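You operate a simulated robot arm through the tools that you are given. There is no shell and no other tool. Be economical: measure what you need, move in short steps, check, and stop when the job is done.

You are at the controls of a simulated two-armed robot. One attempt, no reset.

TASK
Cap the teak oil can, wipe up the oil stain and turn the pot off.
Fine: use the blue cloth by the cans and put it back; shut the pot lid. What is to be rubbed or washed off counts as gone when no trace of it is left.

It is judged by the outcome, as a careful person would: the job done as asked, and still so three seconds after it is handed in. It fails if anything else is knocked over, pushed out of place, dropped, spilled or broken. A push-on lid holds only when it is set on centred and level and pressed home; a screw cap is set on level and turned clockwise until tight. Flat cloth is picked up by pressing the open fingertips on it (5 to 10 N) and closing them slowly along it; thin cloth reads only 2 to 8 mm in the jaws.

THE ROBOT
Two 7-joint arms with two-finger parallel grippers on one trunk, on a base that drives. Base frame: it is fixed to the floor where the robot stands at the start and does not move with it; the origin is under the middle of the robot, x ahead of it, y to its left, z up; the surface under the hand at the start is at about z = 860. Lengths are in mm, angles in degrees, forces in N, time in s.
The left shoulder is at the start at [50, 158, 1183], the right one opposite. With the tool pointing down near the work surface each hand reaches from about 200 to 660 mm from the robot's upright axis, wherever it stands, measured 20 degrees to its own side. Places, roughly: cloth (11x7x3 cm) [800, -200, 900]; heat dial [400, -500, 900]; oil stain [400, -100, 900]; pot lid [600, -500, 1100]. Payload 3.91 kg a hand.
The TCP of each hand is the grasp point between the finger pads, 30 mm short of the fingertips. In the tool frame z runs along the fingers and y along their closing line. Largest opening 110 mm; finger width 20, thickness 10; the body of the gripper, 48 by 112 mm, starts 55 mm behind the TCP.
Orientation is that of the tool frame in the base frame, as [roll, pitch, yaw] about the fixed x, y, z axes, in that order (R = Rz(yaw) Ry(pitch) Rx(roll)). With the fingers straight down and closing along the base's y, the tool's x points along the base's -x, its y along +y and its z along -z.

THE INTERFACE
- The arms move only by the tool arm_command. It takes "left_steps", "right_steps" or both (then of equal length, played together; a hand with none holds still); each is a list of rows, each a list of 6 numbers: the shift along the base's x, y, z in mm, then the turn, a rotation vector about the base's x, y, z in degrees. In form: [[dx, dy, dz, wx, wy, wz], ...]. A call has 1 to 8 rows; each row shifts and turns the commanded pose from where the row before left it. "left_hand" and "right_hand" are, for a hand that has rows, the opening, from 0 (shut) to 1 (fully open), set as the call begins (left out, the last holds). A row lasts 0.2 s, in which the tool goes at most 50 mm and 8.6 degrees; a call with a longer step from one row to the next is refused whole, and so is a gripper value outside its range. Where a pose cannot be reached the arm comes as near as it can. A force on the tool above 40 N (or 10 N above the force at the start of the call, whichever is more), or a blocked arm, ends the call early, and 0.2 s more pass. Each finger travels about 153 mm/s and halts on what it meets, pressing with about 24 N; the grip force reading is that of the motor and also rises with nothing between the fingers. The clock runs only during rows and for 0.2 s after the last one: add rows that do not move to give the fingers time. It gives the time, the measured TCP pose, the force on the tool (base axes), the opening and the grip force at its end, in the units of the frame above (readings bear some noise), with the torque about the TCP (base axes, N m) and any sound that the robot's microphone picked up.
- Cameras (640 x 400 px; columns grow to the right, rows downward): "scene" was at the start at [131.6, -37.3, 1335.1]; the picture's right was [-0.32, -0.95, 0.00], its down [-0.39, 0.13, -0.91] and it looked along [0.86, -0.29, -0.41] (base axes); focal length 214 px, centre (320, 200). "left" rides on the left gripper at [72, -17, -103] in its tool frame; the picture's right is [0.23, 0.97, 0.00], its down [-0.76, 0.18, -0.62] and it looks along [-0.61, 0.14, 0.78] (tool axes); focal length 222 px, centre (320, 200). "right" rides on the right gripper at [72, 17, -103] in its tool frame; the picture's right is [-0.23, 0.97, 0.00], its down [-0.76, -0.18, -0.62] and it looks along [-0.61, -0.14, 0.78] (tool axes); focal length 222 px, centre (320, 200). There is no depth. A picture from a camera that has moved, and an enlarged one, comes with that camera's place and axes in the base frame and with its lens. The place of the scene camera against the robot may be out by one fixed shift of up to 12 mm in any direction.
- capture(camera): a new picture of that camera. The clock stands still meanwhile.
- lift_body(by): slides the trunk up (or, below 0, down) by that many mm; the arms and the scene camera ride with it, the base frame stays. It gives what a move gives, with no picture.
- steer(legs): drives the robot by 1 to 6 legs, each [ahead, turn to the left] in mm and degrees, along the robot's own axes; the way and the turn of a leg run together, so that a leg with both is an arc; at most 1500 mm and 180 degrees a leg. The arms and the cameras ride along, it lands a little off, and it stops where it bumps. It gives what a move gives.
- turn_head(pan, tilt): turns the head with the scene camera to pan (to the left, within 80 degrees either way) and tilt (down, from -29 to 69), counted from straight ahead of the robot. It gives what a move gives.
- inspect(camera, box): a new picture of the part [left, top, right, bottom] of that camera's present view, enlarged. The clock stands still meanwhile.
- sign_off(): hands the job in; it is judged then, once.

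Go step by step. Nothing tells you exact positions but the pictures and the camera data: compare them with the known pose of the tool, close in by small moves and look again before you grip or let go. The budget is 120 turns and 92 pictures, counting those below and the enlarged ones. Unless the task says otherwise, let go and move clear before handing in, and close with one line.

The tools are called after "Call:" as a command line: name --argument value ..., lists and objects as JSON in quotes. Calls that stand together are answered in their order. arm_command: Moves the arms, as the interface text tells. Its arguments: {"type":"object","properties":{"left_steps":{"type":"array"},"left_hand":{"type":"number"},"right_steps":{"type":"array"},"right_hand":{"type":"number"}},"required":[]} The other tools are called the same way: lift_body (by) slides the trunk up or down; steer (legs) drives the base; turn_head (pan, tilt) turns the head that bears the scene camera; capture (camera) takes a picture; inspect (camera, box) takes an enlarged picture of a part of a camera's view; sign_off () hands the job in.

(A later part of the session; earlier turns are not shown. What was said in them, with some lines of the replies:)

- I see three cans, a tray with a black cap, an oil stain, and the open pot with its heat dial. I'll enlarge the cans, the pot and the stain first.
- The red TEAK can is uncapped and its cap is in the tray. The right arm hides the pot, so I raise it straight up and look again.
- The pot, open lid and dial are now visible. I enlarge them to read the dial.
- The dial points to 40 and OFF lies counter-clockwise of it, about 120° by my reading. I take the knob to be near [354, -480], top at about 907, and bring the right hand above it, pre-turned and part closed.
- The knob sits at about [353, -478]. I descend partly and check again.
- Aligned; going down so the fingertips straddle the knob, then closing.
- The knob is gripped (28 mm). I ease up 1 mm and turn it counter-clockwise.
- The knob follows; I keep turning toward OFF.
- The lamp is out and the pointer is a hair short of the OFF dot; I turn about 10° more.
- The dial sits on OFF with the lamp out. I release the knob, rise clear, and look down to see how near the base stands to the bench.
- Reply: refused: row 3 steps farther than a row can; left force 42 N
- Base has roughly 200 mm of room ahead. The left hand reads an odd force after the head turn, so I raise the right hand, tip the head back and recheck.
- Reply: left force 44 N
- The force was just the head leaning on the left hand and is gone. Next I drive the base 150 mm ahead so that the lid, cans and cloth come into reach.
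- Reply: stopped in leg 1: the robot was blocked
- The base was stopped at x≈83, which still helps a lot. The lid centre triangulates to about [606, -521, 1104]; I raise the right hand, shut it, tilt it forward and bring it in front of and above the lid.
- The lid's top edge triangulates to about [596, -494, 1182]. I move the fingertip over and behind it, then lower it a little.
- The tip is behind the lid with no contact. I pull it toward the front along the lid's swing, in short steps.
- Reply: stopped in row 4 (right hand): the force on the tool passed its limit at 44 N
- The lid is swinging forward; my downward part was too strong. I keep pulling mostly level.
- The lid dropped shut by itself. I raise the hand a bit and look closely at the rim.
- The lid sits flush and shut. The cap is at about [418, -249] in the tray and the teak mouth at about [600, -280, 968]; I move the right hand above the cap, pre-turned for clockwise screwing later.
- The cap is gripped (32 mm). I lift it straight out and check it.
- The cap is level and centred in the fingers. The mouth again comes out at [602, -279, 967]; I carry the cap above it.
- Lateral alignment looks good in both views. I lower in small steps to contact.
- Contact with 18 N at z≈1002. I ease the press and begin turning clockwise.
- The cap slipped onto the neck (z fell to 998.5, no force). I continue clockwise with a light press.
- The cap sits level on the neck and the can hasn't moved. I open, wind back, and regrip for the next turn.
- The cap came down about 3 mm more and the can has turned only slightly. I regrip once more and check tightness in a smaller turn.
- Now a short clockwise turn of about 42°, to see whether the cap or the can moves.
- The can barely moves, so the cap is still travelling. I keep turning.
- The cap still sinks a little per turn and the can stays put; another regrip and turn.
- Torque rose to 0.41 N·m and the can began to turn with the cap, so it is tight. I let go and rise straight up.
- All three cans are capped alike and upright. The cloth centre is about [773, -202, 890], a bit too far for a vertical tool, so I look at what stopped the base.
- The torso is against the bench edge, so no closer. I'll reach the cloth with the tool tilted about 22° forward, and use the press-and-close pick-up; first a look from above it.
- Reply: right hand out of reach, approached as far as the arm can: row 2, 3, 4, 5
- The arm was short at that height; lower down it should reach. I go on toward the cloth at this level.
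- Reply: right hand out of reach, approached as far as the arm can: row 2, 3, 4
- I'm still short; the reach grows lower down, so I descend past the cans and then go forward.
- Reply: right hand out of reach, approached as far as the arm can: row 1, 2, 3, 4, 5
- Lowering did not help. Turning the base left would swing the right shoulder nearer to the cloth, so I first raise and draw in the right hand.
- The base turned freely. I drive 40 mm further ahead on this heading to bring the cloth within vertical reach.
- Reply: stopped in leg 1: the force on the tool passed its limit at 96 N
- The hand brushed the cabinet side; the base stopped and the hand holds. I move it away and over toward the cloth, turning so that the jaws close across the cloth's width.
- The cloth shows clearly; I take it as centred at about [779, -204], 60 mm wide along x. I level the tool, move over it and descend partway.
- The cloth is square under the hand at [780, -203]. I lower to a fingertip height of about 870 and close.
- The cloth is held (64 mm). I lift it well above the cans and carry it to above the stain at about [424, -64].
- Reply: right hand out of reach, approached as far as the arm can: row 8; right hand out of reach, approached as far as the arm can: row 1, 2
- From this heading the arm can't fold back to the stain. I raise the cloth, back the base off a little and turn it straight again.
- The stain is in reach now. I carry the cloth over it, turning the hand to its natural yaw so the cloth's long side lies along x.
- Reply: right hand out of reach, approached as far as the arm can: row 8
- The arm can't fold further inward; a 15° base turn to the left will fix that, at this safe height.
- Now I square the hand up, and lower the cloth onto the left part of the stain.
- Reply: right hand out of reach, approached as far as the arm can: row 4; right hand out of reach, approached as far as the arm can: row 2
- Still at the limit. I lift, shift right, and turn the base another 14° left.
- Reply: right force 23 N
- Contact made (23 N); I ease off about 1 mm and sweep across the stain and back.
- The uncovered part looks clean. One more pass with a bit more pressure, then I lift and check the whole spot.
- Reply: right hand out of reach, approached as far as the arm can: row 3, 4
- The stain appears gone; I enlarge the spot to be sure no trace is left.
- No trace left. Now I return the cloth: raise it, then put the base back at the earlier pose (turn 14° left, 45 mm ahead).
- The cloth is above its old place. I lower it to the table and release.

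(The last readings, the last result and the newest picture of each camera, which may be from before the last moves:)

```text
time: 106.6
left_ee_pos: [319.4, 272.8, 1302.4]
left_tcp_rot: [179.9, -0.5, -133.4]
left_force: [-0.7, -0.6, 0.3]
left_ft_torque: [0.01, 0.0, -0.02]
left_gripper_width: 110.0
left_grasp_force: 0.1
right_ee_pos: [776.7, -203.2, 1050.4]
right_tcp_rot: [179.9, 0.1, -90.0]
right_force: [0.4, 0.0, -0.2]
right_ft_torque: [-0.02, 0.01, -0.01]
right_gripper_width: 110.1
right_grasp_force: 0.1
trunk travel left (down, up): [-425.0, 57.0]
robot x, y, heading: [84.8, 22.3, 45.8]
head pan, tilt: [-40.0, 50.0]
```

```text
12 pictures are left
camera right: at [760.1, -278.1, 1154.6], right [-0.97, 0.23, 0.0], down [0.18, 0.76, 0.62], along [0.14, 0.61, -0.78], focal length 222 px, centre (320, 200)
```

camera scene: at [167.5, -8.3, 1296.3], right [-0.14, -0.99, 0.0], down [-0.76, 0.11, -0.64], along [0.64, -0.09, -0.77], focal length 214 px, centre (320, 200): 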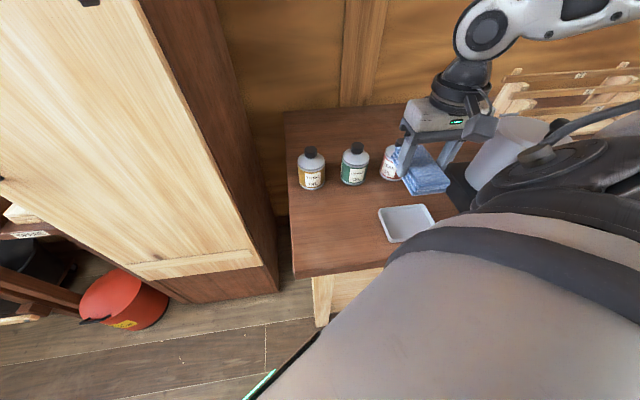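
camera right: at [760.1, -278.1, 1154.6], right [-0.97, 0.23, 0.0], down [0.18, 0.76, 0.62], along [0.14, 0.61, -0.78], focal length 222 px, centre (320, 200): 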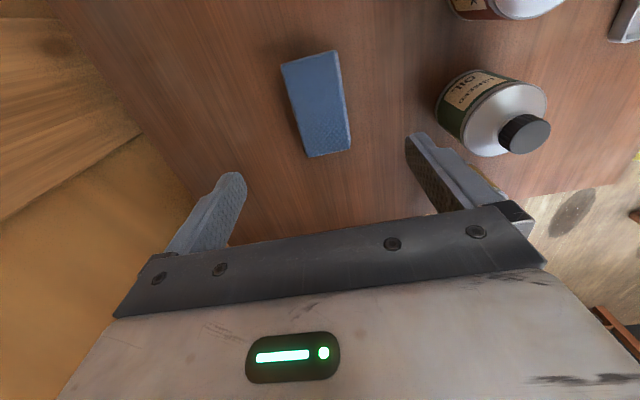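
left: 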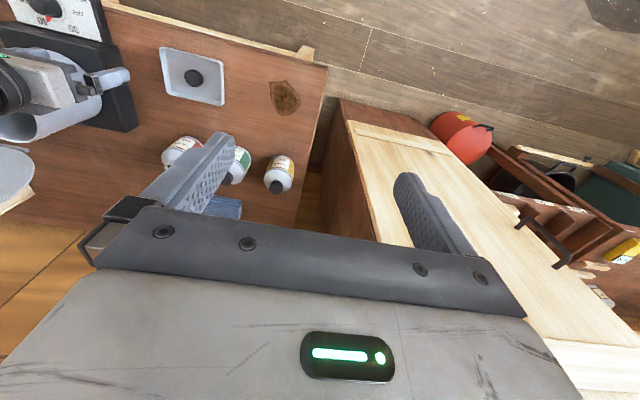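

The cloth lies flat in its place. I draw the hand back above the cans and take a final overall look.

Call:
arm_command --right_steps '[[-25, 10, 25, 0, 0, 0], [-35, 14, 10, 0, 0, 0], [-35, 14, 5, 0, 0, 0], [-35, 14, 0, 0, 0, 0], [-35, 14, 0, 0, 0, 0], [-35, 14, 0, 0, 0, 0]]'

Call:
steer --legs '[[-60, 0], [0, -46]]'

Call:
turn_head --pan -20 --tilt 40

Call:
capture --camera "scene"

```text
time: 108.0
left_ee_pos: [319.4, 271.3, 1302.5]
left_tcp_rot: [-180.0, -0.5, -133.4]
left_force: [0.2, 0.3, -0.2]
left_ft_torque: [0.0, 0.0, -0.02]
left_gripper_width: 109.9
left_grasp_force: 0.1
right_ee_pos: [579.2, -125.3, 1091.0]
right_tcp_rot: [179.9, 0.1, -90.1]
right_force: [0.0, -0.5, 0.0]
right_ft_torque: [0.01, -0.04, 0.02]
right_gripper_width: 110.0
right_grasp_force: 0.0
trunk travel left (down, up): [-425.0, 57.0]
robot x, y, heading: [85.1, 19.7, 45.8]
head pan, tilt: [-40.0, 50.0]
```

```text
time: 111.1
left_ee_pos: [386.1, -21.9, 1302.6]
left_tcp_rot: [179.9, -0.6, 179.8]
left_force: [-0.1, 0.0, 0.9]
left_ft_torque: [0.01, 0.03, 0.0]
left_gripper_width: 110.0
left_grasp_force: 0.1
right_ee_pos: [276.3, -482.4, 1091.8]
right_tcp_rot: [179.9, 0.1, -136.8]
right_force: [0.5, 0.6, 0.1]
right_ft_torque: [0.0, -0.02, 0.03]
right_gripper_width: 110.0
right_grasp_force: 0.1
trunk travel left (down, up): [-425.0, 57.0]
robot x, y, heading: [43.5, -24.0, -0.9]
head pan, tilt: [-40.0, 50.0]
```

```text
time: 111.9
left_ee_pos: [387.4, -21.8, 1300.3]
left_tcp_rot: [-180.0, -0.5, 179.8]
left_force: [0.4, 0.0, 0.6]
left_ft_torque: [-0.01, -0.02, 0.02]
left_gripper_width: 109.8
left_grasp_force: 0.1
right_ee_pos: [275.6, -481.5, 1091.0]
right_tcp_rot: [179.9, 0.1, -136.9]
right_force: [-0.1, 1.0, 0.2]
right_ft_torque: [-0.01, 0.0, 0.0]
right_gripper_width: 110.1
right_grasp_force: 0.0
trunk travel left (down, up): [-425.0, 57.0]
robot x, y, heading: [45.9, -20.2, -0.9]
head pan, tilt: [-20.0, 40.0]
```

```text
11 pictures are left
camera scene: at [166.3, -60.0, 1310.4], right [-0.36, -0.93, 0.0], down [-0.6, 0.23, -0.77], along [0.72, -0.27, -0.64], focal length 214 px, centre (320, 200)
```

scene: 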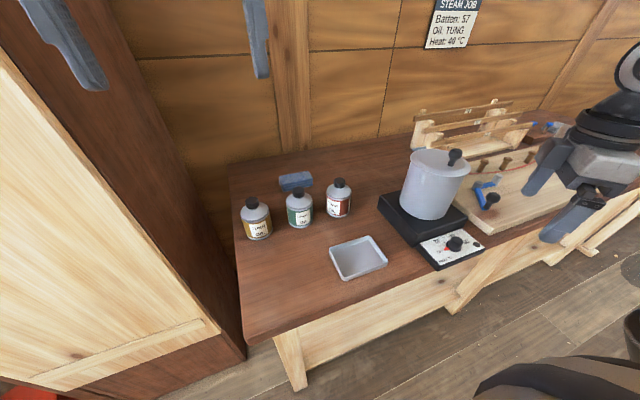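

Call:
inspect --camera "scene" --box '[230, 160, 390, 340]'

Call:
inspect --camera "scene" --box '[370, 140, 500, 275]'

```text
2.22 times, centred on (310, 250) of scene
camera zoom: at [166.3, -60.0, 1310.4], right [-0.36, -0.93, 0.0], down [-0.6, 0.23, -0.77], along [0.72, -0.27, -0.64], focal length 477 px, centre (342, 89)
```

zoom: 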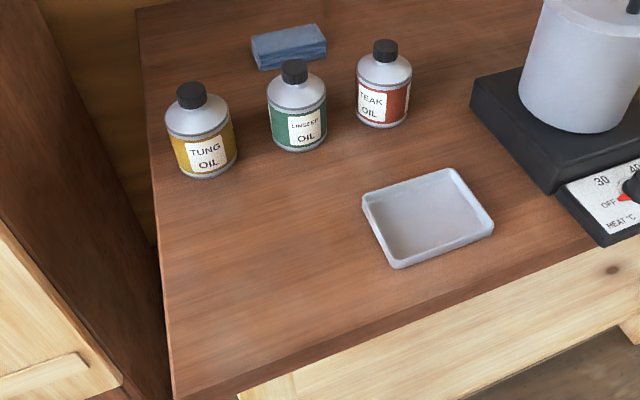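

```text
2.96 times, centred on (435, 208) of scene
camera zoom: at [166.3, -60.0, 1310.4], right [-0.36, -0.93, 0.0], down [-0.6, 0.23, -0.77], along [0.72, -0.27, -0.64], focal length 636 px, centre (-21, 178)
```

zoom: 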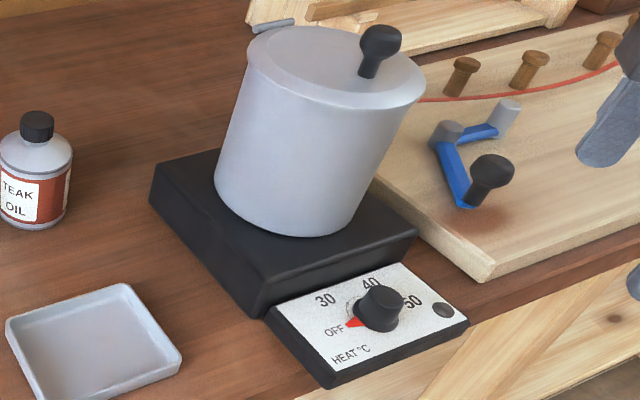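

Everything checks out: the teak can is capped level, the stain is gone, the cloth is back, the lid is shut, the dial is at OFF with its lamp dark, and both hands are clear. I hand the job in.

Call:
sign_off

```text
The job is handed in.
```

The job is done and handed in: the teak oil can is capped tight, the oil stain is wiped away with the cloth put back, and the pot is turned off with its lid shut.
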